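You operate a simulated robot arm through the tools that you are given. There is no shell and no other tool. Be economical: measure what you need, move in short steps, check, and stop when the job is done.

The job below is to be done with a simulated robot arm. You get a single attempt, and the scene is never put back.

TASK
Put one of the sample cartons from the top of the lamp table on the lower shelf of the small table. Put the small strainer marked "T352" from the top of the lamp table on the upper shelf of the lamp table and the small strainer labelled "T270" on top of the brown carton of cloths. Shut the right drawer of the lamp table. Push the middle drawer of the spares cabinet shut. Put the blue pouch on the second shelf from the bottom of the wide rack away on the open bay of the tall steel cabinet. Fetch the cream divider bar and set it on the high shelf over the strainer pot. Fetch the folded striped grey cloth and set it on the bottom shelf of the wide rack. Do these in any order. Set down upright: sample carton, cream divider bar.

Only the result counts: the job must be done as asked and must still hold three seconds after the hand-in. Knocking over, shifting, dropping, spilling or breaking anything else fails it. Flat cloth is picked up by pressing the open fingertips on it (5 to 10 N) and closing them slowly along it; thin cloth reads only 2 to 8 mm in the jaws.

THE ROBOT
A 7-joint arm with a fingered hand on a trunk, on a base that drives. Base frame: it is fixed to the floor where the robot stands at the start and does not move with it; the origin is under the middle of the robot, x ahead of it, y to its left, z up; the surface under the hand at the start is at about z = 0.86. Units: m, rad, N and s.
With the tool pointing down near the work surface it reaches from about 0.4 to 0.72 m from the robot's upright axis, wherever it stands. Its first joint turns from -2.897 to 2.897 rad. Places, roughly: blue pouch [-1, 1.75, 0.5]; bottom shelf of the wide rack [-1.3, 1.8, 0.2]; carton of cloths [0.5, 0, 1]; cream divider bar (12x4x8 cm) [-1, 1.7, 1]; folded striped grey cloth (11x7x3 cm) [-1.1, 1.8, 0.6]; high shelf over the strainer pot (116x18 cm) [-0.22, 3.32, 1.32]; lower shelf of the small table [-0.4, 2.1, 0.4]; middle drawer of the spares cabinet [-1.1, 0.2, 0.4]; open bay of the tall steel cabinet [8.4, -4.9, 0.9]; right drawer of the lamp table [1, 0.5, 0.7]; sample carton [0.75, 0, 1]; small strainer [0.5, 0.25, 1]; upper shelf of the lamp table (110x26 cm) [0.5, 0.28, 1.28]. Payload 3.4 kg.
The tool frame sits at the grasp point between the pads (the TCP): z along the fingers, y along the line on which they close. The tips reach 0.025 m beyond it. The gripper opens to 0.088 m. The gripper's body begins 0.029 m behind the TCP. The gripper is a hand of 3 fingers: y runs from the thumb to the fingers, the wrist lies at [-0.013, -0.106, -0.174] in the tool frame, and closing takes about 1.5 s.
Orientation is told as [roll, pitch, yaw] about the base's x, y, z axes, in that order, counted from this pose: with the fingers straight down and the wrist toward the robot, the tool's x, y and z point along [0, 1, 0], [1, 0, 0] and [0, 0, -1] of the base frame.

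THE INTERFACE
- The arm moves only by the tool move_arm. Its argument "steps" is one flat list of numbers, 6 for each row, row after row: the turn, a rotation vector about the tool's x, y, z in rad, then the shift along the tool's x, y, z in m. In form: [rx, ry, rz, dx, dy, dz, rx, ry, rz, dx, dy, dz, ...]. A call has 1 to 8 rows; each row shifts and turns the commanded pose from where the row before left it, along the tool's axes as they then stand. "grip" is the opening in per cent of the stroke, from 0 (shut) to 100 (fully open), set as the call begins (left out, the last holds). Each row takes 0.2 s and may step no farther than 0.05 m and 0.15 rad from the row before; otherwise, or with a gripper value out of range, the whole call is refused. A pose out of reach is approached as far as the arm can. The call stops where the force on the tool passes 40 N (or 10 N more than at its start, if that is more) or the arm is blocked; 0.2 s more then pass. The fingers move at their own pace (about 0.072 m/s each) and stop on an object; they squeeze with about 24 N. The grip force told is the motor's: it shows also when the fingers shut on nothing. Time passes only in rows, and 0.2 s behind the last, so rows that do not move let the fingers close. The reply holds the time, the measured pose of the TCP, the force on the tool along the base axes, the opening and the grip force, in the units named above and with some noise, with the torque about the TCP (base axes, N m) and any sound that the robot's microphone picked up.
- Cameras (640 x 400 px; columns grow to the right, rows downward): "scene" is now at [-0.0209, 0.2044, 1.4518]; the picture's right is [0.78, -0.63, 0.00], its down [-0.58, -0.71, -0.40] and it looks along [0.25, 0.31, -0.92] (base axes); focal length 214 px, centre (320, 200). "wrist" rides on the gripper at [0.058, -0.085, -0.099] in the tool frame; the picture's right is [-0.67, 0.35, -0.66], its down [-0.69, -0.63, 0.37] and it looks along [-0.29, 0.69, 0.66] (tool axes); focal length 261 px, centre (320, 200). There is no depth. A picture from a camera that has moved, and an enlarged one, comes with that camera's place and axes in the base frame and with its lens.
- get_image(camera): a new picture of that camera. It takes no simulated time.
- move_column(by): slides the trunk up (or, below 0, down) by that many m; the arm and the scene camera ride with it, the base frame stays. It gives what a move gives, with no picture.
- base_move(legs): drives the robot by 1 to 6 legs, each [ahead, left, turn to the left] in m, m and rad, along the robot's own axes; the way and the turn of a leg run together, so that a leg with both is an arc; at most 1.5 m and 3.142 rad a leg. The arm and the cameras ride along, it lands a little off, and it stops where it bumps. It gives what a move gives.
- move_fingers(index, middle, thumb_bend, thumb_turn): sets how far each is bent, from 0 (flat) to 1 (curled in); at 0.3 the hand is open as for a grip, at 0.7 the pads meet at the TCP. One left out holds its place. A second passes; each finger stops where it meets its share of the squeeze, and holds until it gets a number again. A gripper value or a shape takes the hand back. It gives what a move gives, with no picture; readings hold the bend of each and the force on the fingers (four entries, about 0 where the hand has none), thumb and palm. thumb_turn goes from beside the hand (0) to across from the fingers (1), as for a grip.
- grasp_type(shape): the hand has 3 fingers and takes this shape, open, in about a second: jaw (thumb against the fingers, like two jaws); tri (thumb and two fingers); tip (a fingertip pinch); poke (one finger out to press); point (the index stretched); flat (the hand flat); cup (the hand cupped); fist (a fist). The gripper value then closes the fingers along that shape, each until it touches; the sizes above hold for jaw. It gives what a move gives, with no picture.
- turn_head(pan, tilt): turns the head with the scene camera to pan (to the left, within 2.705 rad either way) and tilt (down, from -0.506 to 1.204), counted from straight ahead of the robot. It gives what a move gives.
- zoom(camera, box): a new picture of the part [left, top, right, bottom] of that camera's present view, enlarged. It takes no simulated time.
- job_done(): hands the job in; it is judged then, once.

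Work in short steps. Places have to be worked out from the pictures, the camera data and where the tool is seen: move nearer, look again, correct. Check each grasp and each placing, and mend what went wrong. You have 207 turns and 192 pictures in all, those below and enlarged ones among them. Open the gripper and draw the arm clear of the work before you hand the job in, unless the task says otherwise; then end with one line.

The tools are called after "Emit:" as a command line: name --argument value ..., lists and objects as JSON in quotes. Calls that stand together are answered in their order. move_arm: Moves the arm, as the interface text tells. Its arguments: {"type":"object","properties":{"steps":{"type":"array"},"grip":{"type":"number"}},"required":["steps"]} The other tools are called the same way: move_column (by) slides the trunk up or down; grasp_type (shape) gives the hand a shape; move_fingers (index, middle, thumb_bend, thumb_turn) moves the fingers one by one; base_move (legs) drives the base; turn_head (pan, tilt) turns the head that bears the scene camera; get_image (camera) takes a picture; zoom (camera, box) takes an enlarged picture of a part of a camera's view; job_done () hands the job in.

At the start:

```text
t: 0.0
eef_pos: [0.4239, 0.3644, 1.0003]
tcp_rot: [-0.002, -0.001, 0.002]
contact_force: [0.5, 0.6, -0.6]
wrist_torque: [-0.01, 0.02, 0.0]
gripper_width: 0.0873
gripper_force: 0.1
shape: jaw
bend: [0.3, 0.3, 0.3, 0.98]
finger forces: [0.0, 0.0, 0.1, 0.0, 0.0, 0.1]
trunk travel left (down, up): [-0.5, 0.09]
robot x, y, heading: [-0.0002, 0.0035, 0.003]
head pan, tilt: [0.887, 1.164]
```

scene: 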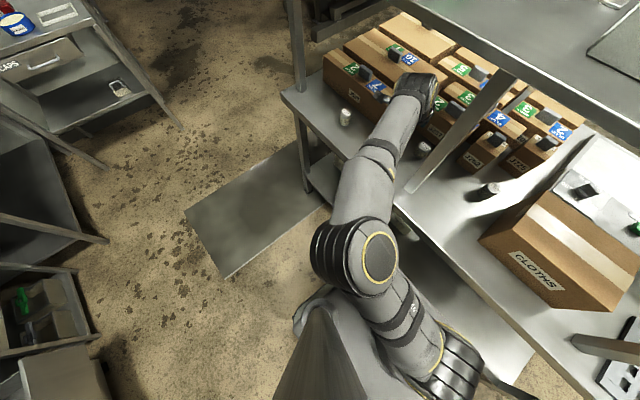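
wrist: 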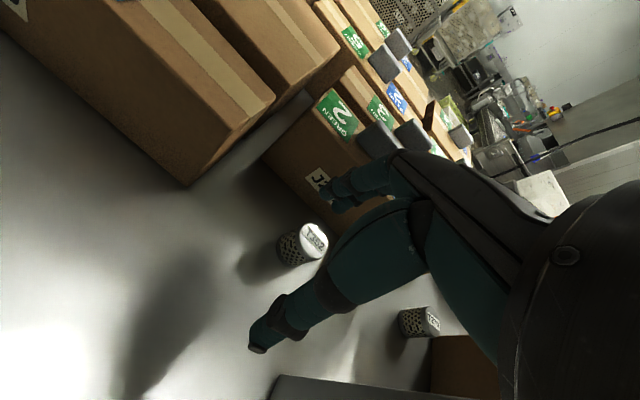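

I start by looking at the lamp table ahead from a few head directions.

Emit:
turn_head --pan 0.0 --tilt 0.8

Emit:
get_image --camera "scene"

Emit:
turn_head --pan 0.6 --tilt 0.6

Emit:
get_image --camera "scene"

Emit:
turn_head --pan 2.0 --tilt 0.5

Emit:
get_image --camera "scene"

```text
t: 1.2
eef_pos: [0.4243, 0.3652, 0.9995]
tcp_rot: [-0.001, 0.0, 0.002]
contact_force: [0.3, -1.4, -0.2]
wrist_torque: [0.01, -0.03, -0.01]
gripper_width: 0.0878
gripper_force: 0.0
shape: jaw
bend: [0.3, 0.3, 0.3, 0.98]
finger forces: [0.1, 0.0, 0.0, 0.1, 0.0, 0.0]
trunk travel left (down, up): [-0.5, 0.09]
robot x, y, heading: [-0.002, 0.0001, -0.001]
head pan, tilt: [0.0, 0.799]
```

```text
189 pictures are left
camera scene: at [0.0228, 0.1591, 1.4775], right [0.0, -1.0, 0.0], down [-0.72, 0.0, -0.7], along [0.7, 0.0, -0.72], focal length 214 px, centre (320, 200)
```

scene: 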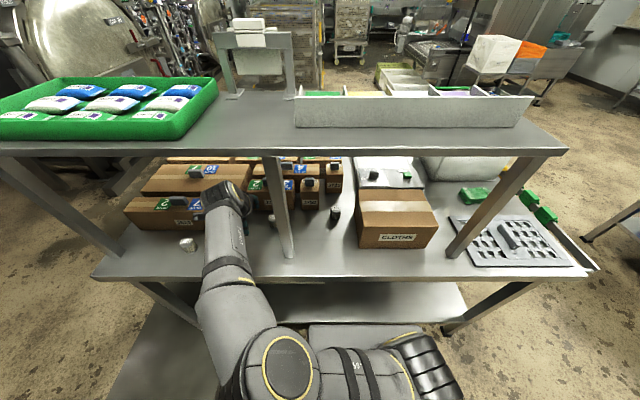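

```text
t: 2.2
eef_pos: [0.4233, 0.3641, 1.0007]
tcp_rot: [0.0, 0.0, 0.002]
contact_force: [0.3, -0.6, 0.3]
wrist_torque: [0.0, -0.01, -0.03]
gripper_width: 0.0875
gripper_force: 0.0
shape: jaw
bend: [0.3, 0.3, 0.3, 0.98]
finger forces: [0.0, 0.0, 0.1, 0.0, 0.1, 0.1]
trunk travel left (down, up): [-0.5, 0.09]
robot x, y, heading: [0.0022, -0.0006, -0.005]
head pan, tilt: [0.6, 0.6]
```

```text
188 pictures are left
camera scene: at [0.0151, 0.2089, 1.4944], right [0.56, -0.83, 0.0], down [-0.47, -0.32, -0.82], along [0.68, 0.47, -0.57], focal length 214 px, centre (320, 200)
```

scene: 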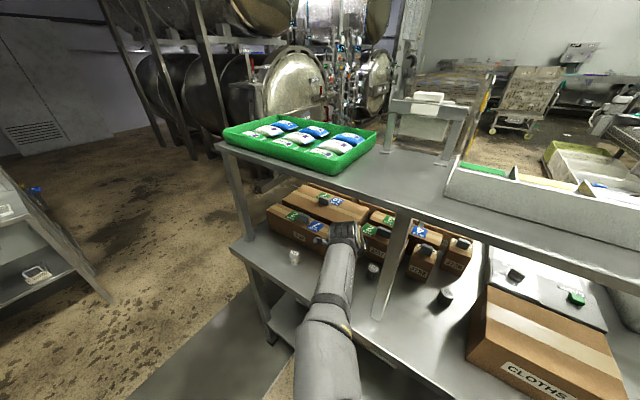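

```text
t: 3.7
eef_pos: [0.4236, 0.3647, 0.9996]
tcp_rot: [0.0, 0.0, 0.002]
contact_force: [0.4, 0.0, -0.4]
wrist_torque: [-0.01, 0.02, 0.01]
gripper_width: 0.0878
gripper_force: 0.0
shape: jaw
bend: [0.3, 0.3, 0.3, 0.98]
finger forces: [0.1, 0.0, 0.1, 0.0, 0.0, 0.1]
trunk travel left (down, up): [-0.5, 0.09]
robot x, y, heading: [0.0008, 0.0022, -0.002]
head pan, tilt: [2.0, 0.499]
```

```text
187 pictures are left
camera scene: at [-0.0957, 0.2418, 1.5035], right [0.91, 0.42, 0.0], down [0.2, -0.44, -0.88], along [-0.36, 0.8, -0.48], focal length 214 px, centre (320, 200)
```

scene: 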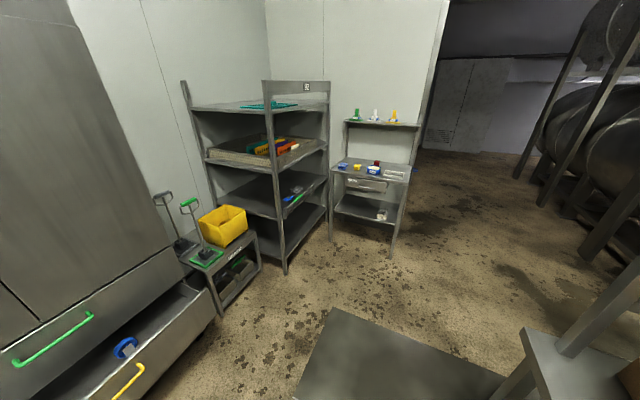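

I zoom on the tabletop items for labels, from both cameras.

Emit:
zoom --camera "wrist" --box '[220, 180, 480, 380]'

Emit:
turn_head --pan 0.3 --tilt 0.85

Emit:
zoom --camera "scene" --box '[160, 100, 480, 300]'

Emit:
turn_head --pan -0.5 --tilt 0.8

Emit:
get_image --camera "scene"

```text
2.00 times, centred on (350, 280) of wrist
camera zoom: at [0.3386, 0.422, 1.0998], right [0.35, -0.67, 0.66], down [-0.63, -0.69, -0.37], along [0.7, -0.28, -0.66], focal length 521 px, centre (260, 40)
```

zoom: 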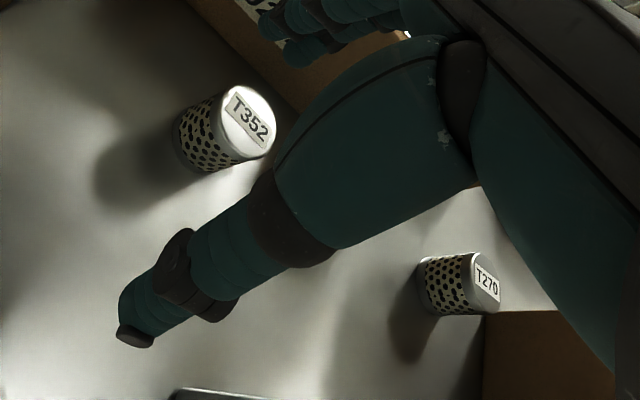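

```text
t: 5.5
eef_pos: [0.4232, 0.3631, 0.9991]
tcp_rot: [-0.001, 0.0, 0.0]
contact_force: [0.7, 0.3, -0.6]
wrist_torque: [-0.03, 0.0, 0.02]
gripper_width: 0.0878
gripper_force: 0.0
shape: jaw
bend: [0.3, 0.3, 0.3, 0.98]
finger forces: [0.0, 0.0, 0.0, 0.0, 0.1, 0.0]
trunk travel left (down, up): [-0.5, 0.09]
robot x, y, heading: [0.0004, 0.0018, -0.001]
head pan, tilt: [0.3, 0.85]
```

```text
2.00 times, centred on (320, 200) of scene
camera zoom: at [0.0168, 0.1822, 1.4735], right [0.3, -0.96, 0.0], down [-0.72, -0.22, -0.66], along [0.63, 0.2, -0.75], focal length 429 px, centre (320, 200)
```

zoom: 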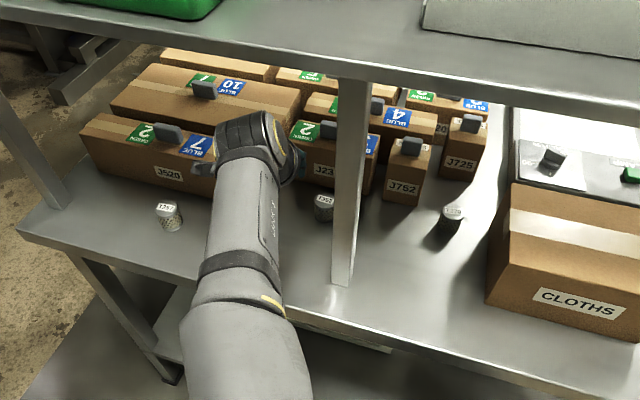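

```text
t: 6.6
eef_pos: [0.4234, 0.3644, 1.0006]
tcp_rot: [0.0, -0.001, 0.003]
contact_force: [0.6, -0.2, -0.3]
wrist_torque: [0.0, -0.01, -0.03]
gripper_width: 0.0877
gripper_force: 0.1
shape: jaw
bend: [0.3, 0.3, 0.3, 0.98]
finger forces: [0.0, 0.0, 0.1, 0.0, 0.0, 0.0]
trunk travel left (down, up): [-0.5, 0.09]
robot x, y, heading: [-0.0007, -0.0011, -0.001]
head pan, tilt: [-0.499, 0.799]
```

```text
184 pictures are left
camera scene: at [0.013, 0.1205, 1.4775], right [-0.48, -0.88, 0.0], down [-0.63, 0.34, -0.7], along [0.61, -0.33, -0.72], focal length 214 px, centre (320, 200)
```

scene: 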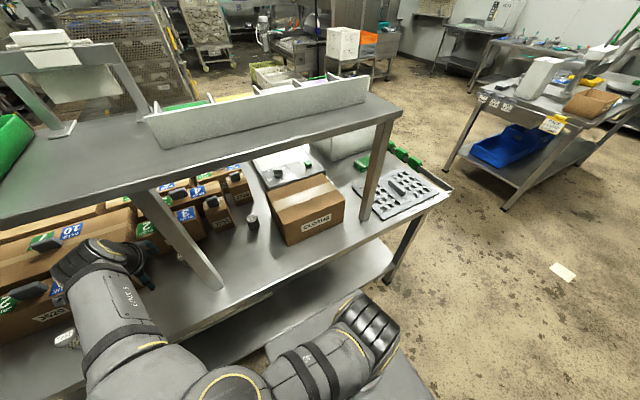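

I zoom on the right half of the lamp table to identify what the sample cartons are.

Emit:
zoom --camera "scene" --box '[120, 130, 360, 280]'

Emit:
zoom --camera "scene" --box '[280, 100, 520, 250]'

```text
2.67 times, centred on (240, 205) of scene
camera zoom: at [0.013, 0.1205, 1.4775], right [-0.48, -0.88, 0.0], down [-0.63, 0.34, -0.7], along [0.61, -0.33, -0.72], focal length 572 px, centre (533, 187)
```

zoom: 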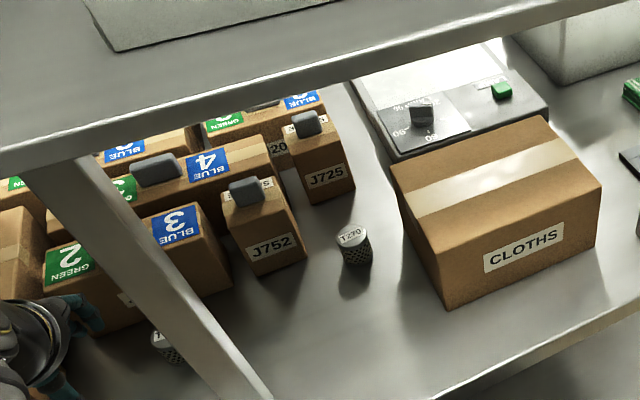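

```text
2.67 times, centred on (400, 175) of scene
camera zoom: at [0.013, 0.1205, 1.4775], right [-0.48, -0.88, 0.0], down [-0.63, 0.34, -0.7], along [0.61, -0.33, -0.72], focal length 572 px, centre (107, 267)
```

zoom: 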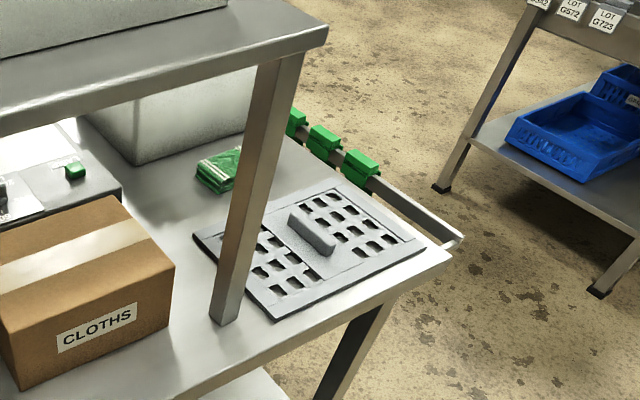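

T352 is at about (0.50, 0.325). I take it from straight above with a partly closed hand (near cartons behind): first move above it, then look.

Emit:
move_arm --steps '[0, 0, 0, -0.02, 0.035, 0, 0, 0, 0, -0.02, 0.035, 0, 0, 0, 0, 0, 0, 0.03]' --grip 65

Emit:
get_image --camera "wrist"

Emit:
turn_head --pan 0.5 --tilt 0.9

Emit:
get_image --camera "scene"

```text
t: 7.4
eef_pos: [0.4927, 0.3243, 0.9701]
tcp_rot: [0.001, -0.003, 0.003]
contact_force: [1.0, 0.0, 0.5]
wrist_torque: [0.0, 0.02, -0.02]
gripper_width: 0.0575
gripper_force: 0.0
shape: jaw
bend: [0.28, 0.39, 0.61, 1.0]
finger forces: [0.0, 0.1, 0.0, 0.0, 0.1, 0.1]
trunk travel left (down, up): [-0.5, 0.09]
robot x, y, heading: [-0.0, 0.0016, -0.004]
head pan, tilt: [-0.499, 0.799]
```

```text
181 pictures are left
camera wrist: at [0.4082, 0.3829, 1.0701], right [0.35, -0.67, 0.66], down [-0.63, -0.69, -0.37], along [0.7, -0.28, -0.66], focal length 261 px, centre (320, 200)
```

wrist: 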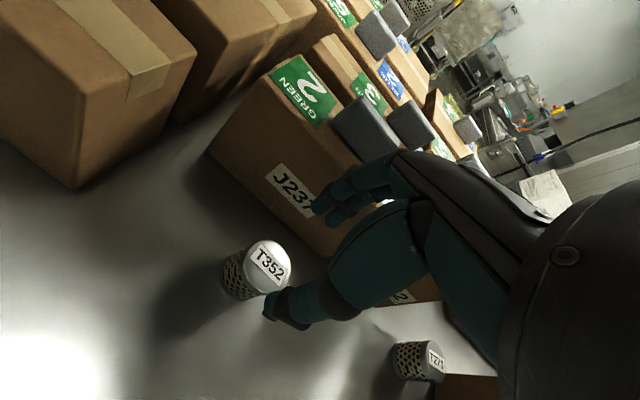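

```text
t: 8.7
eef_pos: [0.4937, 0.3256, 0.9697]
tcp_rot: [0.0, 0.001, 0.001]
contact_force: [0.3, -0.3, -0.1]
wrist_torque: [-0.01, -0.02, 0.02]
gripper_width: 0.0575
gripper_force: 0.0
shape: jaw
bend: [0.28, 0.39, 0.61, 1.0]
finger forces: [0.0, 0.0, 0.1, 0.1, 0.1, 0.0]
trunk travel left (down, up): [-0.5, 0.09]
robot x, y, heading: [-0.0002, -0.0025, 0.001]
head pan, tilt: [0.499, 0.901]
```

```text
180 pictures are left
camera scene: at [0.0085, 0.1956, 1.4696], right [0.48, -0.88, 0.0], down [-0.69, -0.37, -0.62], along [0.55, 0.3, -0.78], focal length 214 px, centre (320, 200)
```

scene: 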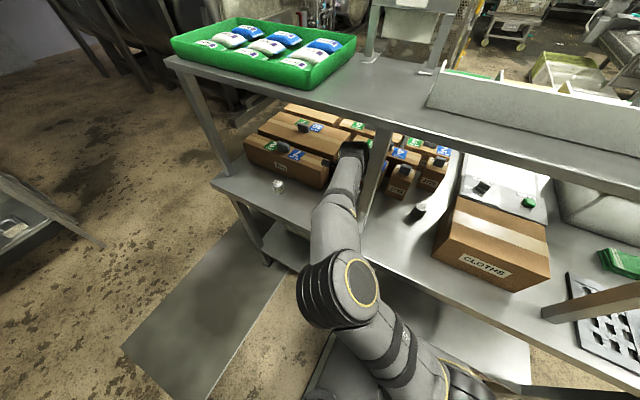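

The strainer sits at about (0.497, 0.322), under the TCP. I go down and look.

Emit:
move_arm --steps '[0, 0, 0, -0.002, 0.003, 0.04, 0, 0, 0, 0, 0, 0.033]'

Emit:
get_image --camera "wrist"

```text
t: 9.2
eef_pos: [0.4975, 0.3241, 0.8964]
tcp_rot: [0.0, -0.001, 0.001]
contact_force: [-0.1, -0.4, -0.7]
wrist_torque: [0.0, 0.03, -0.03]
gripper_width: 0.0575
gripper_force: 0.1
shape: jaw
bend: [0.28, 0.39, 0.61, 1.0]
finger forces: [0.1, 0.0, 0.0, 0.0, 0.0, 0.0]
trunk travel left (down, up): [-0.5, 0.09]
robot x, y, heading: [0.0031, -0.0038, 0.001]
head pan, tilt: [0.499, 0.901]
```

```text
179 pictures are left
camera wrist: at [0.4116, 0.3817, 0.9969], right [0.35, -0.67, 0.66], down [-0.63, -0.69, -0.37], along [0.7, -0.28, -0.66], focal length 261 px, centre (320, 200)
```

wrist: 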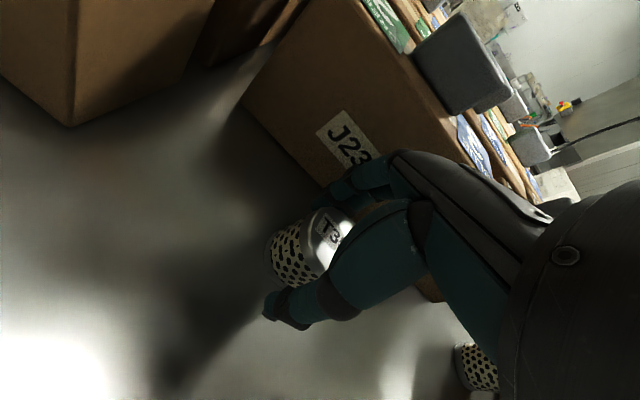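

The strainer stands between thumb and fingers. I close and lift slightly.

Emit:
move_arm --steps '[0, 0, 0, 0, 0, 0, 0, 0, 0, 0, 0, 0, 0, 0, 0, 0, 0, 0, 0, 0, 0, 0, 0, 0, 0, 0, 0, 0, 0, 0, 0, 0, 0, 0, 0, 0, 0, 0, 0, 0, 0, -0.015]' --grip 0

Emit:
get_image --camera "wrist"

```text
t: 10.8
eef_pos: [0.4971, 0.324, 0.9124]
tcp_rot: [0.002, -0.002, 0.001]
contact_force: [0.1, -1.0, -0.7]
wrist_torque: [0.01, -0.01, -0.01]
gripper_width: 0.0321
gripper_force: 23.4
shape: jaw
bend: [0.74, 0.51, 0.73, 1.0]
finger forces: [13.8, 7.9, 0.0, 0.1, 20.6, 0.0]
trunk travel left (down, up): [-0.5, 0.09]
robot x, y, heading: [0.0028, -0.0003, -0.002]
head pan, tilt: [0.499, 0.901]
```

```text
178 pictures are left
camera wrist: at [0.4113, 0.382, 1.0122], right [0.35, -0.67, 0.66], down [-0.63, -0.69, -0.37], along [0.7, -0.28, -0.66], focal length 261 px, centre (320, 200)
```

wrist: 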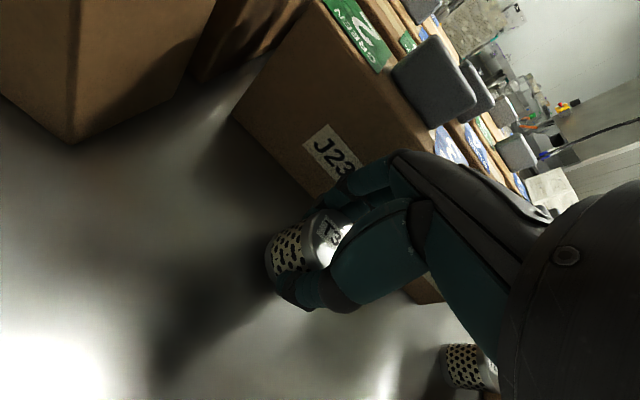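

Held at 32 mm. I lift a little more and back the base out from under the shelf, then raise.

Emit:
move_arm --steps '[0, 0, 0, 0, 0, -0.03]'

Emit:
base_move --legs '[[-0.35, 0, 0]]'

Emit:
move_column --by 0.09

Emit:
move_arm --steps '[0, 0, 0, 0, 0, -0.05, 0, 0, 0, 0, 0, -0.05, 0, 0, 0, 0, 0, -0.05, 0, 0, 0, 0, 0, -0.05, 0, 0, 0, 0, 0, -0.05, 0, 0, 0, 0, 0, -0.05, 0, 0, 0, 0, 0, -0.05]'

Emit:
turn_head --pan 0.1 --tilt 0.7

Emit:
get_image --camera "scene"

```text
t: 11.2
eef_pos: [0.4964, 0.326, 0.942]
tcp_rot: [-0.001, 0.0, 0.003]
contact_force: [0.2, -0.6, 0.4]
wrist_torque: [0.02, 0.01, 0.02]
gripper_width: 0.0321
gripper_force: 24.1
shape: jaw
bend: [0.74, 0.51, 0.73, 1.0]
finger forces: [13.8, 8.0, 0.0, 0.0, 20.5, 0.0]
trunk travel left (down, up): [-0.5, 0.09]
robot x, y, heading: [-0.0, -0.0008, 0.002]
head pan, tilt: [0.499, 0.901]
```

```text
t: 13.5
eef_pos: [0.152, 0.323, 0.9437]
tcp_rot: [-0.001, -0.001, 0.0]
contact_force: [0.1, -1.0, 0.1]
wrist_torque: [0.02, 0.0, -0.01]
gripper_width: 0.032
gripper_force: 23.5
shape: jaw
bend: [0.74, 0.51, 0.73, 1.0]
finger forces: [13.8, 7.9, 0.0, 0.1, 20.6, 0.0]
trunk travel left (down, up): [-0.5, 0.09]
robot x, y, heading: [-0.3417, 0.0009, -0.0]
head pan, tilt: [0.499, 0.901]
```

```text
t: 14.8
eef_pos: [0.151, 0.3232, 1.0323]
tcp_rot: [-0.001, 0.002, 0.001]
contact_force: [0.0, 0.1, 0.0]
wrist_torque: [-0.01, 0.04, 0.01]
gripper_width: 0.0322
gripper_force: 24.4
shape: jaw
bend: [0.74, 0.51, 0.73, 1.0]
finger forces: [13.8, 8.0, 0.1, 0.1, 20.6, 0.1]
trunk travel left (down, up): [-0.59, 0.0]
robot x, y, heading: [-0.3417, 0.0015, -0.002]
head pan, tilt: [0.499, 0.901]
```

```text
t: 16.4
eef_pos: [0.1203, 0.2933, 1.3434]
tcp_rot: [0.0, -0.001, -0.001]
contact_force: [0.5, -0.5, 0.0]
wrist_torque: [0.0, -0.03, 0.04]
gripper_width: 0.0317
gripper_force: 24.0
shape: jaw
bend: [0.74, 0.51, 0.73, 1.0]
finger forces: [13.8, 8.1, 0.0, 0.0, 20.6, 0.0]
out of reach, approached as far as the arm can: row 6, 7
trunk travel left (down, up): [-0.59, 0.0]
robot x, y, heading: [-0.3462, 0.0017, -0.002]
head pan, tilt: [0.499, 0.901]
```

```text
t: 17.2
eef_pos: [0.1194, 0.2946, 1.342]
tcp_rot: [-0.001, -0.001, 0.0]
contact_force: [0.0, -0.6, -0.5]
wrist_torque: [-0.03, -0.02, 0.04]
gripper_width: 0.0318
gripper_force: 24.1
shape: jaw
bend: [0.74, 0.51, 0.73, 1.0]
finger forces: [13.8, 8.1, 0.0, 0.0, 20.6, 0.0]
trunk travel left (down, up): [-0.59, 0.0]
robot x, y, heading: [-0.3434, -0.0023, -0.001]
head pan, tilt: [0.099, 0.7]
```

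```text
177 pictures are left
camera scene: at [-0.3192, 0.1678, 1.5757], right [0.1, -1.0, 0.0], down [-0.64, -0.06, -0.76], along [0.76, 0.08, -0.64], focal length 214 px, centre (320, 200)
```

scene: 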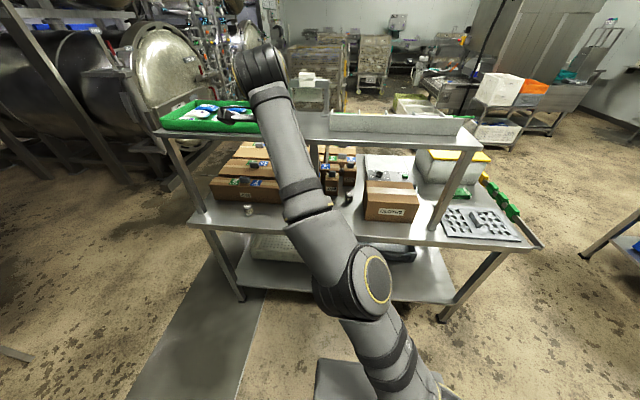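

The arm reached its height limit at this radius; I pull the hand closer to the robot and look at the shelf with the wrist camera.

Emit:
move_arm --steps '[0, 0, 0, 0, -0.04, 0, 0, 0, 0, -0.02, -0.04, -0.02, 0, 0, 0, -0.02, 0, -0.02]'

Emit:
get_image --camera "wrist"

Emit:
get_image --camera "scene"

```text
t: 18.0
eef_pos: [0.0387, 0.2546, 1.3832]
tcp_rot: [0.0, 0.0, 0.001]
contact_force: [0.1, -0.7, 0.0]
wrist_torque: [0.02, -0.04, 0.03]
gripper_width: 0.032
gripper_force: 24.3
shape: jaw
bend: [0.74, 0.51, 0.73, 1.0]
finger forces: [13.6, 8.1, 0.1, 0.0, 20.5, 0.1]
trunk travel left (down, up): [-0.59, 0.0]
robot x, y, heading: [-0.3437, -0.0013, 0.003]
head pan, tilt: [0.099, 0.7]
```

```text
176 pictures are left
camera wrist: at [-0.0456, 0.3117, 1.4825], right [0.35, -0.67, 0.66], down [-0.63, -0.69, -0.37], along [0.69, -0.29, -0.66], focal length 261 px, centre (320, 200)
```

wrist: 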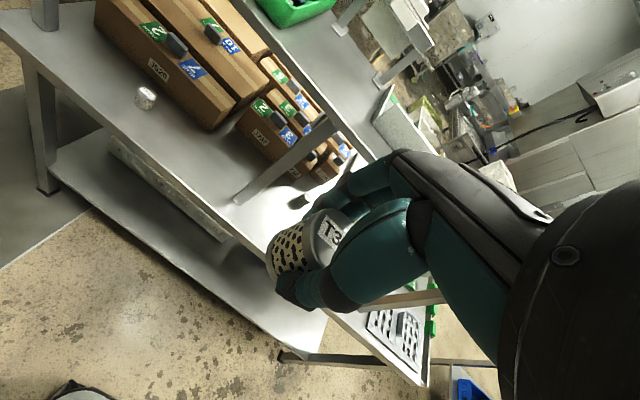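

```text
175 pictures are left
camera scene: at [-0.3186, 0.1672, 1.5758], right [0.1, -1.0, 0.0], down [-0.64, -0.06, -0.76], along [0.76, 0.07, -0.64], focal length 214 px, centre (320, 200)
```

scene: 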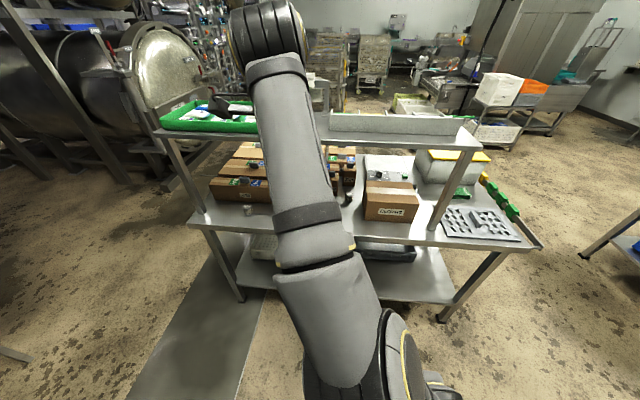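

Zoom on the shelf's front edge to fix its x and height.

Emit:
zoom --camera "scene" --box '[140, 80, 380, 230]'

Emit:
zoom --camera "wrist" --box '[220, 0, 460, 150]'

```text
2.67 times, centred on (260, 155) of scene
camera zoom: at [-0.3186, 0.1672, 1.5758], right [0.1, -1.0, 0.0], down [-0.64, -0.06, -0.76], along [0.76, 0.07, -0.64], focal length 572 px, centre (480, 320)
```

zoom: 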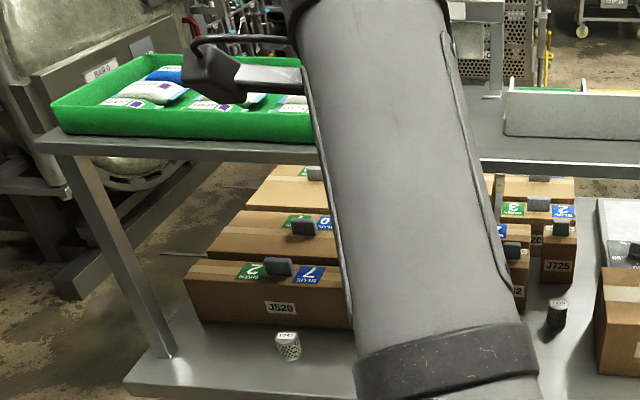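

```text
2.67 times, centred on (340, 75) of wrist
camera zoom: at [-0.0456, 0.3117, 1.4825], right [0.35, -0.67, 0.66], down [-0.63, -0.69, -0.37], along [0.69, -0.29, -0.66], focal length 695 px, centre (267, 533)
```

zoom: 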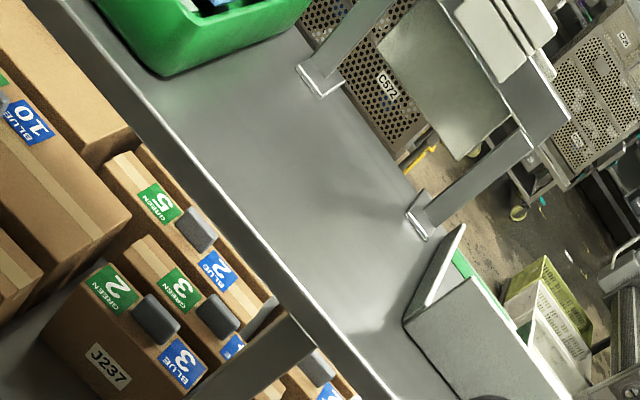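

Front edge is at x≈0.315, top z≈1.28; free spot between tray and rail at about (0.385, 0.30). I set the arm to a bit larger radius and drive forward.

Emit:
move_arm --steps '[0, 0, 0, 0.02, 0.02, 0.01, 0, 0, 0, 0.015, 0.02, 0.01]'

Emit:
base_move --legs '[[0.29, 0, 0]]'

Emit:
get_image --camera "wrist"

Emit:
get_image --camera "scene"

```text
t: 18.6
eef_pos: [0.0803, 0.2897, 1.364]
tcp_rot: [0.0, 0.0, 0.001]
contact_force: [0.0, -0.4, 0.0]
wrist_torque: [0.03, -0.01, 0.04]
gripper_width: 0.0317
gripper_force: 24.1
shape: jaw
bend: [0.74, 0.51, 0.73, 1.0]
finger forces: [13.5, 8.2, 0.0, 0.1, 20.5, 0.0]
trunk travel left (down, up): [-0.59, 0.0]
robot x, y, heading: [-0.3432, -0.0015, 0.0]
head pan, tilt: [0.099, 0.7]
```

```text
t: 20.6
eef_pos: [0.3693, 0.2898, 1.363]
tcp_rot: [-0.001, -0.001, -0.001]
contact_force: [-0.4, -0.6, -0.9]
wrist_torque: [0.0, 0.02, 0.01]
gripper_width: 0.0317
gripper_force: 24.5
shape: jaw
bend: [0.74, 0.51, 0.73, 1.0]
finger forces: [13.6, 8.1, 0.1, 0.0, 20.5, 0.0]
trunk travel left (down, up): [-0.59, 0.0]
robot x, y, heading: [-0.0574, -0.0006, -0.003]
head pan, tilt: [0.099, 0.7]
```

```text
172 pictures are left
camera wrist: at [0.2842, 0.3467, 1.4624], right [0.35, -0.67, 0.66], down [-0.63, -0.68, -0.37], along [0.69, -0.29, -0.66], focal length 261 px, centre (320, 200)
```

wrist: 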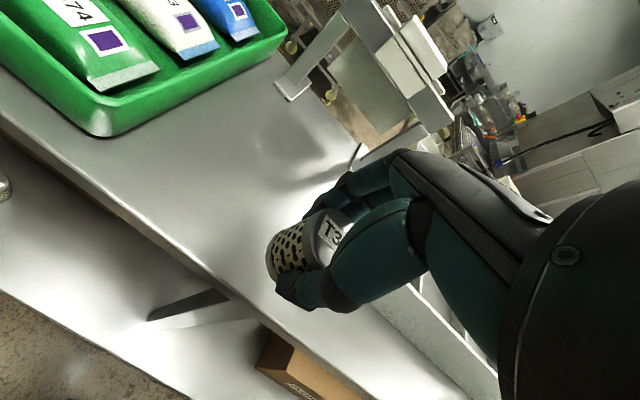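

```text
171 pictures are left
camera scene: at [-0.0296, 0.1671, 1.5758], right [0.1, -1.0, 0.0], down [-0.64, -0.06, -0.76], along [0.76, 0.07, -0.64], focal length 214 px, centre (320, 200)
```

scene: 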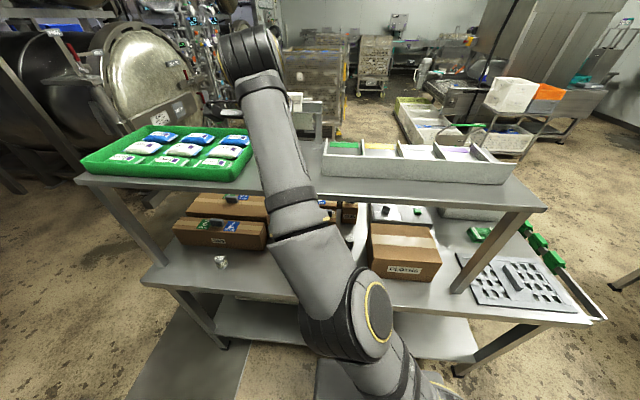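

The edge shows at x≈0.35 here, so I go 5 cm further in, sharing it between base and arm, then lower toward the shelf.

Emit:
base_move --legs '[[0.03, 0, 0]]'

Emit:
move_arm --steps '[0, 0, 0, 0, 0.02, 0.01, 0, 0, 0, 0, 0, 0.02, 0, 0, 0, 0, 0, 0.01]'

Emit:
get_image --camera "wrist"

```text
t: 21.4
eef_pos: [0.3987, 0.288, 1.3622]
tcp_rot: [0.0, 0.0, -0.001]
contact_force: [0.0, 0.1, -1.2]
wrist_torque: [-0.03, 0.01, 0.02]
gripper_width: 0.0317
gripper_force: 24.2
shape: jaw
bend: [0.74, 0.51, 0.73, 1.0]
finger forces: [13.6, 8.1, 0.1, 0.0, 20.5, 0.0]
trunk travel left (down, up): [-0.59, 0.0]
robot x, y, heading: [-0.0281, 0.0004, -0.002]
head pan, tilt: [0.099, 0.7]
```

```text
t: 22.2
eef_pos: [0.4191, 0.2886, 1.3235]
tcp_rot: [0.0, -0.001, -0.003]
contact_force: [0.1, -0.4, -0.7]
wrist_torque: [0.0, 0.01, 0.03]
gripper_width: 0.0317
gripper_force: 23.9
shape: jaw
bend: [0.74, 0.51, 0.73, 1.0]
finger forces: [13.6, 8.2, 0.0, 0.0, 20.5, 0.0]
trunk travel left (down, up): [-0.59, 0.0]
robot x, y, heading: [-0.0281, -0.0026, -0.003]
head pan, tilt: [0.099, 0.7]
```

```text
170 pictures are left
camera wrist: at [0.334, 0.3465, 1.4228], right [0.35, -0.67, 0.66], down [-0.63, -0.68, -0.37], along [0.69, -0.29, -0.66], focal length 261 px, centre (320, 200)
```

wrist: 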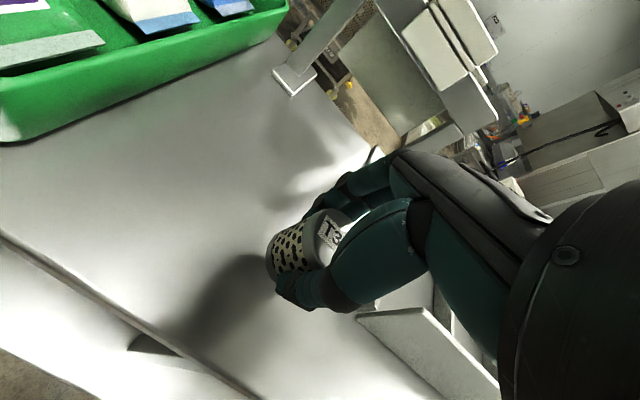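

Still above the surface; I lower in small steps until contact.

Emit:
move_arm --steps '[0, 0, 0, 0, 0, 0.005, 0, 0, 0, 0, 0, 0.005]'

Emit:
move_arm --steps '[0, 0, 0, 0, 0, 0.004, 0, 0, 0, 0, 0, 0.004]'

Emit:
move_arm --steps '[0, 0, 0, 0, 0, 0.003, 0, 0, 0, 0, 0, 0.003]'

Emit:
get_image --camera "wrist"

```text
t: 22.8
eef_pos: [0.4187, 0.2889, 1.314]
tcp_rot: [0.001, 0.0, -0.002]
contact_force: [-0.4, 0.0, -0.6]
wrist_torque: [0.0, -0.01, -0.01]
gripper_width: 0.0317
gripper_force: 24.4
shape: jaw
bend: [0.74, 0.51, 0.73, 1.0]
finger forces: [13.6, 8.2, 0.0, 0.1, 20.6, 0.0]
trunk travel left (down, up): [-0.59, 0.0]
robot x, y, heading: [-0.0268, 0.0003, -0.002]
head pan, tilt: [0.099, 0.7]
```

```text
t: 23.4
eef_pos: [0.4184, 0.2878, 1.3059]
tcp_rot: [0.001, -0.002, -0.001]
contact_force: [0.4, 1.2, 5.8]
wrist_torque: [0.0, -0.05, 0.03]
gripper_width: 0.0319
gripper_force: 23.2
shape: jaw
bend: [0.74, 0.51, 0.73, 1.0]
finger forces: [14.5, 8.6, 0.0, 0.0, 21.5, 0.1]
trunk travel left (down, up): [-0.59, 0.0]
robot x, y, heading: [-0.028, -0.0004, -0.002]
head pan, tilt: [0.099, 0.7]
```

```text
t: 24.0
eef_pos: [0.4165, 0.2871, 1.3033]
tcp_rot: [0.003, -0.009, -0.003]
contact_force: [3.0, 3.6, 39.4]
wrist_torque: [0.06, -0.17, -0.02]
gripper_width: 0.0347
gripper_force: 23.7
shape: jaw
bend: [0.74, 0.49, 0.74, 1.0]
finger forces: [18.8, 11.6, 0.0, 0.1, 25.6, 0.0]
trunk travel left (down, up): [-0.59, 0.0]
robot x, y, heading: [-0.0292, 0.001, -0.005]
head pan, tilt: [0.099, 0.7]
```

```text
169 pictures are left
camera wrist: at [0.3312, 0.345, 1.4019], right [0.34, -0.67, 0.66], down [-0.63, -0.68, -0.37], along [0.7, -0.28, -0.66], focal length 261 px, centre (320, 200)
```

wrist: 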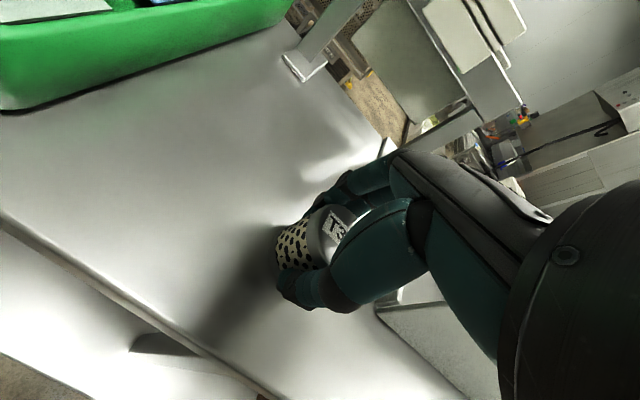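

Contact (39 N) — shelf top ≈1.268. I relieve by 4 mm, open, and lift straight up.

Emit:
move_arm --steps '[0, 0, 0, 0, 0, -0.004]'

Emit:
move_arm --steps '[0, 0, 0, 0, 0, 0, 0, 0, 0, 0, 0, 0, 0, 0, 0, 0, 0, 0, 0, 0, 0, 0, 0, 0, 0, 0, 0, 0, 0, 0]' --grip 65

Emit:
move_arm --steps '[0, 0, 0, 0, 0, -0.015, 0, 0, 0, 0, 0, -0.02, 0, 0, 0, 0, -0.01, -0.02]'

Emit:
get_image --camera "wrist"

```text
t: 24.4
eef_pos: [0.4174, 0.2868, 1.3029]
tcp_rot: [0.0, -0.001, -0.002]
contact_force: [2.8, 1.7, 25.1]
wrist_torque: [0.07, -0.14, 0.02]
gripper_width: 0.0343
gripper_force: 23.6
shape: jaw
bend: [0.74, 0.49, 0.74, 1.0]
finger forces: [17.2, 10.6, 0.0, 0.0, 24.5, 0.1]
trunk travel left (down, up): [-0.59, 0.0]
robot x, y, heading: [-0.0252, 0.0005, -0.003]
head pan, tilt: [0.099, 0.7]
```

```text
t: 25.6
eef_pos: [0.4186, 0.2875, 1.3021]
tcp_rot: [0.001, -0.001, -0.002]
contact_force: [-0.3, 0.3, 0.4]
wrist_torque: [0.0, 0.0, -0.02]
gripper_width: 0.057
gripper_force: 0.0
shape: jaw
bend: [0.28, 0.39, 0.62, 1.0]
finger forces: [0.0, 0.0, 0.0, 0.1, 0.0, 0.1]
trunk travel left (down, up): [-0.59, 0.0]
robot x, y, heading: [-0.0263, -0.003, -0.003]
head pan, tilt: [0.099, 0.7]
```

```text
t: 26.4
eef_pos: [0.4083, 0.2884, 1.3576]
tcp_rot: [0.0, 0.0, 0.001]
contact_force: [0.2, -0.7, -0.2]
wrist_torque: [0.01, 0.0, -0.02]
gripper_width: 0.0569
gripper_force: 0.0
shape: jaw
bend: [0.28, 0.39, 0.62, 1.0]
finger forces: [0.1, 0.1, 0.1, 0.0, 0.1, 0.1]
trunk travel left (down, up): [-0.59, 0.0]
robot x, y, heading: [-0.0301, -0.0006, -0.005]
head pan, tilt: [0.099, 0.7]
```

```text
168 pictures are left
camera wrist: at [0.3233, 0.3465, 1.458], right [0.35, -0.67, 0.66], down [-0.63, -0.69, -0.37], along [0.69, -0.29, -0.66], focal length 261 px, centre (320, 200)
```

wrist: 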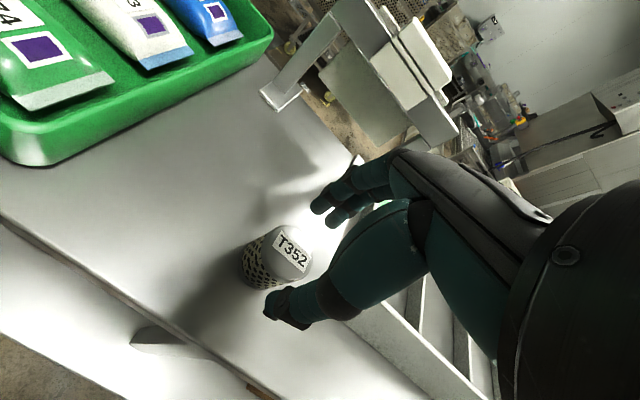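

T352 stands on the shelf. I lift clear, back off, lower the arm and line up with T270 (≈(0.54, 0.106)).

Emit:
move_arm --steps '[0, 0, 0, 0, -0.01, -0.012]'

Emit:
base_move --legs '[[-0.32, 0, 0]]'

Emit:
move_column --by -0.09

Emit:
move_arm --steps '[0, 0, 0, -0.022, 0.01, 0.04, 0, 0, 0, -0.022, 0.01, 0.04, 0, 0, 0, -0.022, 0.01, 0.04, 0, 0, 0, -0.022, 0.01, 0.04, 0, 0, 0, -0.022, 0.01, 0.04, 0, 0, 0, -0.022, 0.01, 0.04, 0, 0, 0, -0.022, 0.01, 0.04, 0, 0, 0, -0.022, 0.01, 0.04]'

Emit:
get_image --camera "wrist"

Emit:
get_image --camera "scene"

```text
t: 26.8
eef_pos: [0.3984, 0.2879, 1.37]
tcp_rot: [0.0, -0.001, -0.001]
contact_force: [-0.6, -0.8, -0.1]
wrist_torque: [0.01, 0.0, -0.01]
gripper_width: 0.0567
gripper_force: 0.1
shape: jaw
bend: [0.28, 0.39, 0.62, 1.0]
finger forces: [0.1, 0.1, 0.1, 0.0, 0.1, 0.1]
trunk travel left (down, up): [-0.59, 0.0]
robot x, y, heading: [-0.0267, 0.001, 0.002]
head pan, tilt: [0.099, 0.7]
```

```text
t: 29.0
eef_pos: [0.0771, 0.2902, 1.37]
tcp_rot: [0.0, -0.002, -0.003]
contact_force: [0.1, 0.4, -0.4]
wrist_torque: [-0.02, -0.01, 0.0]
gripper_width: 0.057
gripper_force: 0.1
shape: jaw
bend: [0.28, 0.39, 0.62, 1.0]
finger forces: [0.0, 0.0, 0.1, 0.1, 0.1, 0.0]
trunk travel left (down, up): [-0.59, 0.0]
robot x, y, heading: [-0.3495, -0.0008, -0.007]
head pan, tilt: [0.099, 0.7]
```

```text
t: 30.2
eef_pos: [0.0772, 0.2882, 1.2793]
tcp_rot: [0.0, -0.001, -0.003]
contact_force: [-0.3, -0.5, 0.7]
wrist_torque: [0.0, 0.02, -0.03]
gripper_width: 0.0566
gripper_force: 0.0
shape: jaw
bend: [0.28, 0.39, 0.62, 1.0]
finger forces: [0.1, 0.0, 0.0, 0.0, 0.1, 0.0]
trunk travel left (down, up): [-0.5, 0.09]
robot x, y, heading: [-0.3523, 0.001, -0.007]
head pan, tilt: [0.099, 0.7]
```

```text
t: 32.0
eef_pos: [0.1585, 0.1134, 0.9596]
tcp_rot: [0.0, -0.001, -0.003]
contact_force: [0.2, -0.2, 0.8]
wrist_torque: [0.01, 0.0, 0.0]
gripper_width: 0.0568
gripper_force: 0.1
shape: jaw
bend: [0.28, 0.39, 0.62, 1.0]
finger forces: [0.1, 0.0, 0.0, 0.0, 0.0, 0.0]
trunk travel left (down, up): [-0.5, 0.09]
robot x, y, heading: [-0.3508, -0.0026, -0.008]
head pan, tilt: [0.099, 0.7]
```

```text
167 pictures are left
camera wrist: at [0.0733, 0.1713, 1.0592], right [0.35, -0.67, 0.66], down [-0.63, -0.68, -0.37], along [0.69, -0.29, -0.66], focal length 261 px, centre (320, 200)
```

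wrist: 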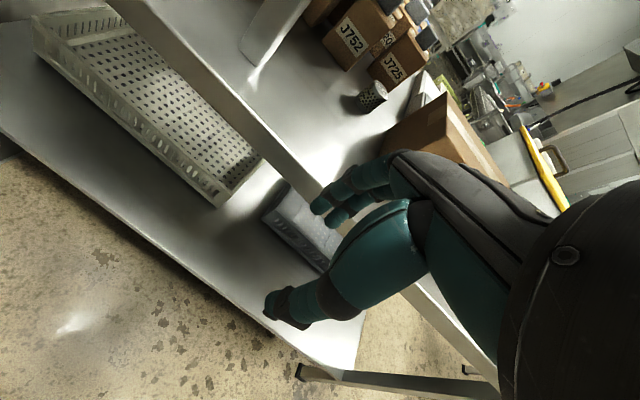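

```text
166 pictures are left
camera scene: at [-0.3209, 0.168, 1.4858], right [0.09, -1.0, 0.0], down [-0.64, -0.06, -0.76], along [0.76, 0.07, -0.64], focal length 214 px, centre (320, 200)
```

scene: 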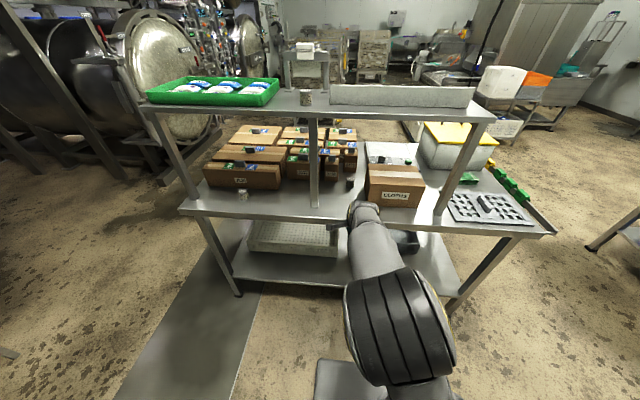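

T352 is visible upright on the upper shelf. I drive forward so the hand comes above and just short of T270.

Emit:
base_move --legs '[[0.34, 0, 0.005]]'

Emit:
get_image --camera "wrist"

Emit:
get_image --camera "scene"

```text
t: 34.2
eef_pos: [0.4957, 0.1149, 0.9593]
tcp_rot: [0.001, 0.0, -0.001]
contact_force: [0.1, -1.0, 0.3]
wrist_torque: [-0.03, -0.01, -0.03]
gripper_width: 0.0568
gripper_force: 0.1
shape: jaw
bend: [0.28, 0.39, 0.62, 1.0]
finger forces: [0.1, 0.0, 0.1, 0.0, 0.1, 0.1]
trunk travel left (down, up): [-0.5, 0.09]
robot x, y, heading: [-0.0118, -0.0022, 0.001]
head pan, tilt: [0.099, 0.7]
```

```text
165 pictures are left
camera wrist: at [0.4107, 0.1724, 1.0596], right [0.35, -0.67, 0.66], down [-0.63, -0.69, -0.37], along [0.69, -0.28, -0.66], focal length 261 px, centre (320, 200)
```

wrist: 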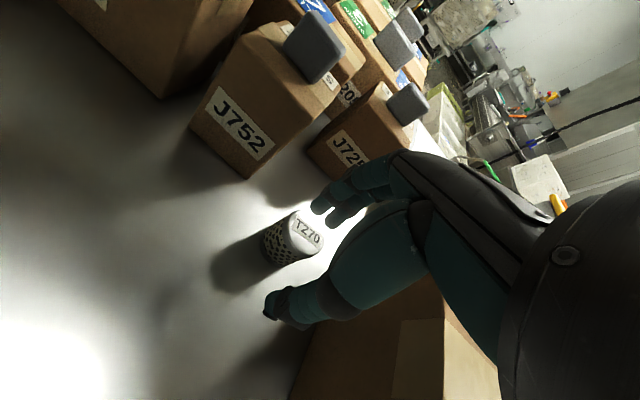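

```text
164 pictures are left
camera scene: at [0.0167, 0.1672, 1.4858], right [0.1, -1.0, 0.0], down [-0.64, -0.06, -0.76], along [0.76, 0.08, -0.64], focal length 214 px, centre (320, 200)
```

scene: 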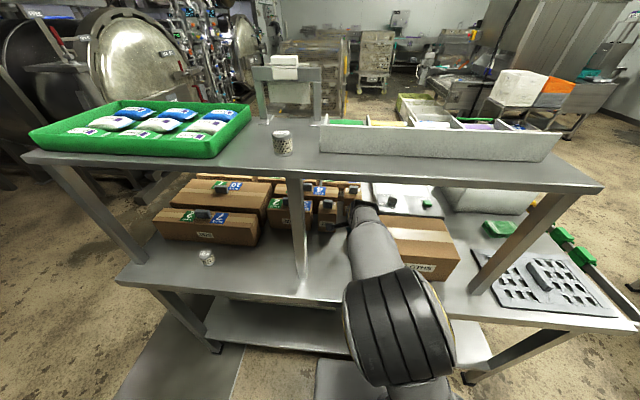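

T270 is at about (0.534, 0.103). I move over it and down to z≈0.892.

Emit:
move_arm --steps '[0, 0, 0, -0.0115, 0.038, 0, 0, 0, 0, 0, 0, 0.035, 0, 0, 0, 0, 0, 0.032]'

Emit:
get_image --camera "wrist"

```text
t: 35.0
eef_pos: [0.5343, 0.1035, 0.8925]
tcp_rot: [0.0, -0.001, 0.001]
contact_force: [0.1, 0.8, 0.7]
wrist_torque: [-0.01, -0.02, -0.01]
gripper_width: 0.0568
gripper_force: 0.1
shape: jaw
bend: [0.28, 0.39, 0.62, 1.0]
finger forces: [0.0, 0.0, 0.1, 0.0, 0.0, 0.1]
trunk travel left (down, up): [-0.5, 0.09]
robot x, y, heading: [-0.0106, -0.001, -0.002]
head pan, tilt: [0.099, 0.7]
```

```text
163 pictures are left
camera wrist: at [0.4487, 0.1615, 0.9924], right [0.35, -0.67, 0.66], down [-0.63, -0.69, -0.37], along [0.7, -0.28, -0.66], focal length 261 px, centre (320, 200)
```

wrist: 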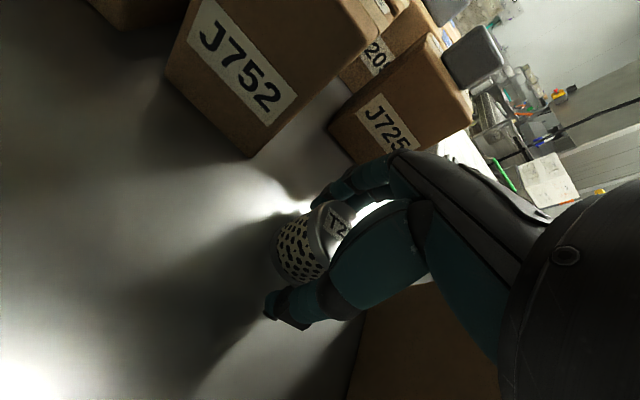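

Well enclosed. I close and lift.

Emit:
move_arm --steps '[0, 0, 0, 0, 0, 0, 0, 0, 0, 0, 0, 0, 0, 0, 0, 0, 0, 0, 0, 0, 0, 0, 0, 0, 0, 0, 0, 0, 0, 0, 0, 0, 0, 0, 0, 0, 0, 0, 0, 0, 0, -0.02, 0, 0, 0, 0, 0, -0.03]' --grip 0

Emit:
base_move --legs '[[-0.34, 0, 0]]'

Emit:
turn_head --pan -0.25 --tilt 0.7

Emit:
zoom --camera "scene" --box '[160, 80, 480, 280]'

Emit:
get_image --camera "wrist"

```text
t: 36.9
eef_pos: [0.5335, 0.104, 0.9428]
tcp_rot: [-0.001, -0.001, 0.0]
contact_force: [-0.2, -0.5, -0.3]
wrist_torque: [0.0, -0.03, 0.01]
gripper_width: 0.0319
gripper_force: 23.9
shape: jaw
bend: [0.74, 0.51, 0.73, 1.0]
finger forces: [13.5, 7.8, 0.1, 0.0, 21.2, 0.0]
trunk travel left (down, up): [-0.5, 0.09]
robot x, y, heading: [-0.0117, 0.0002, -0.002]
head pan, tilt: [0.099, 0.7]
```

```text
t: 39.1
eef_pos: [0.1962, 0.1037, 0.943]
tcp_rot: [-0.001, -0.001, 0.002]
contact_force: [-0.6, 0.0, -0.4]
wrist_torque: [0.01, 0.01, 0.01]
gripper_width: 0.0317
gripper_force: 24.3
shape: jaw
bend: [0.74, 0.51, 0.73, 1.0]
finger forces: [13.6, 7.9, 0.0, 0.1, 21.3, 0.0]
trunk travel left (down, up): [-0.5, 0.09]
robot x, y, heading: [-0.348, -0.0032, -0.0]
head pan, tilt: [0.099, 0.7]
```

```text
t: 39.9
eef_pos: [0.1966, 0.1038, 0.9434]
tcp_rot: [-0.001, 0.0, 0.0]
contact_force: [-0.1, -0.4, -0.9]
wrist_torque: [-0.01, 0.03, 0.02]
gripper_width: 0.0319
gripper_force: 24.1
shape: jaw
bend: [0.74, 0.51, 0.73, 1.0]
finger forces: [13.5, 7.8, 0.1, 0.0, 21.3, 0.0]
trunk travel left (down, up): [-0.5, 0.09]
robot x, y, heading: [-0.3496, -0.0014, 0.004]
head pan, tilt: [-0.25, 0.7]
```

```text
2.00 times, centred on (320, 180) of scene
camera zoom: at [-0.3224, 0.138, 1.4858], right [-0.25, -0.97, 0.0], down [-0.62, 0.16, -0.76], along [0.74, -0.19, -0.64], focal length 429 px, centre (320, 240)
```

zoom: 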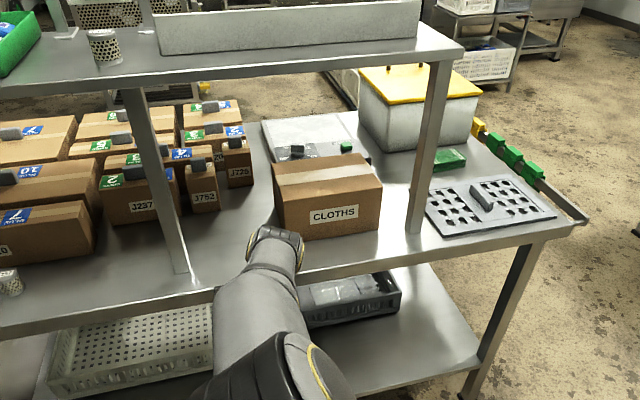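

```text
161 pictures are left
camera wrist: at [0.1122, 0.1617, 1.0429], right [0.35, -0.67, 0.66], down [-0.63, -0.69, -0.37], along [0.7, -0.28, -0.66], focal length 261 px, centre (320, 200)
```

wrist: 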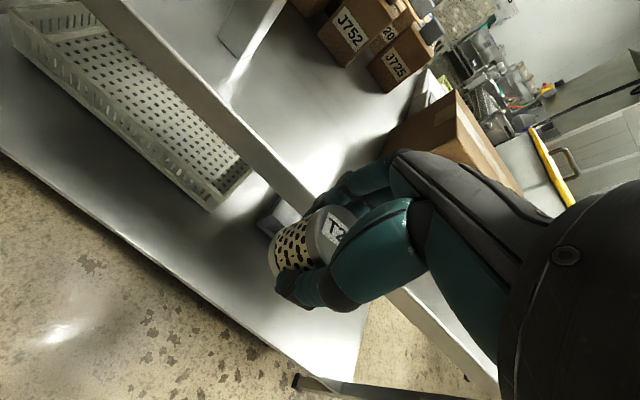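

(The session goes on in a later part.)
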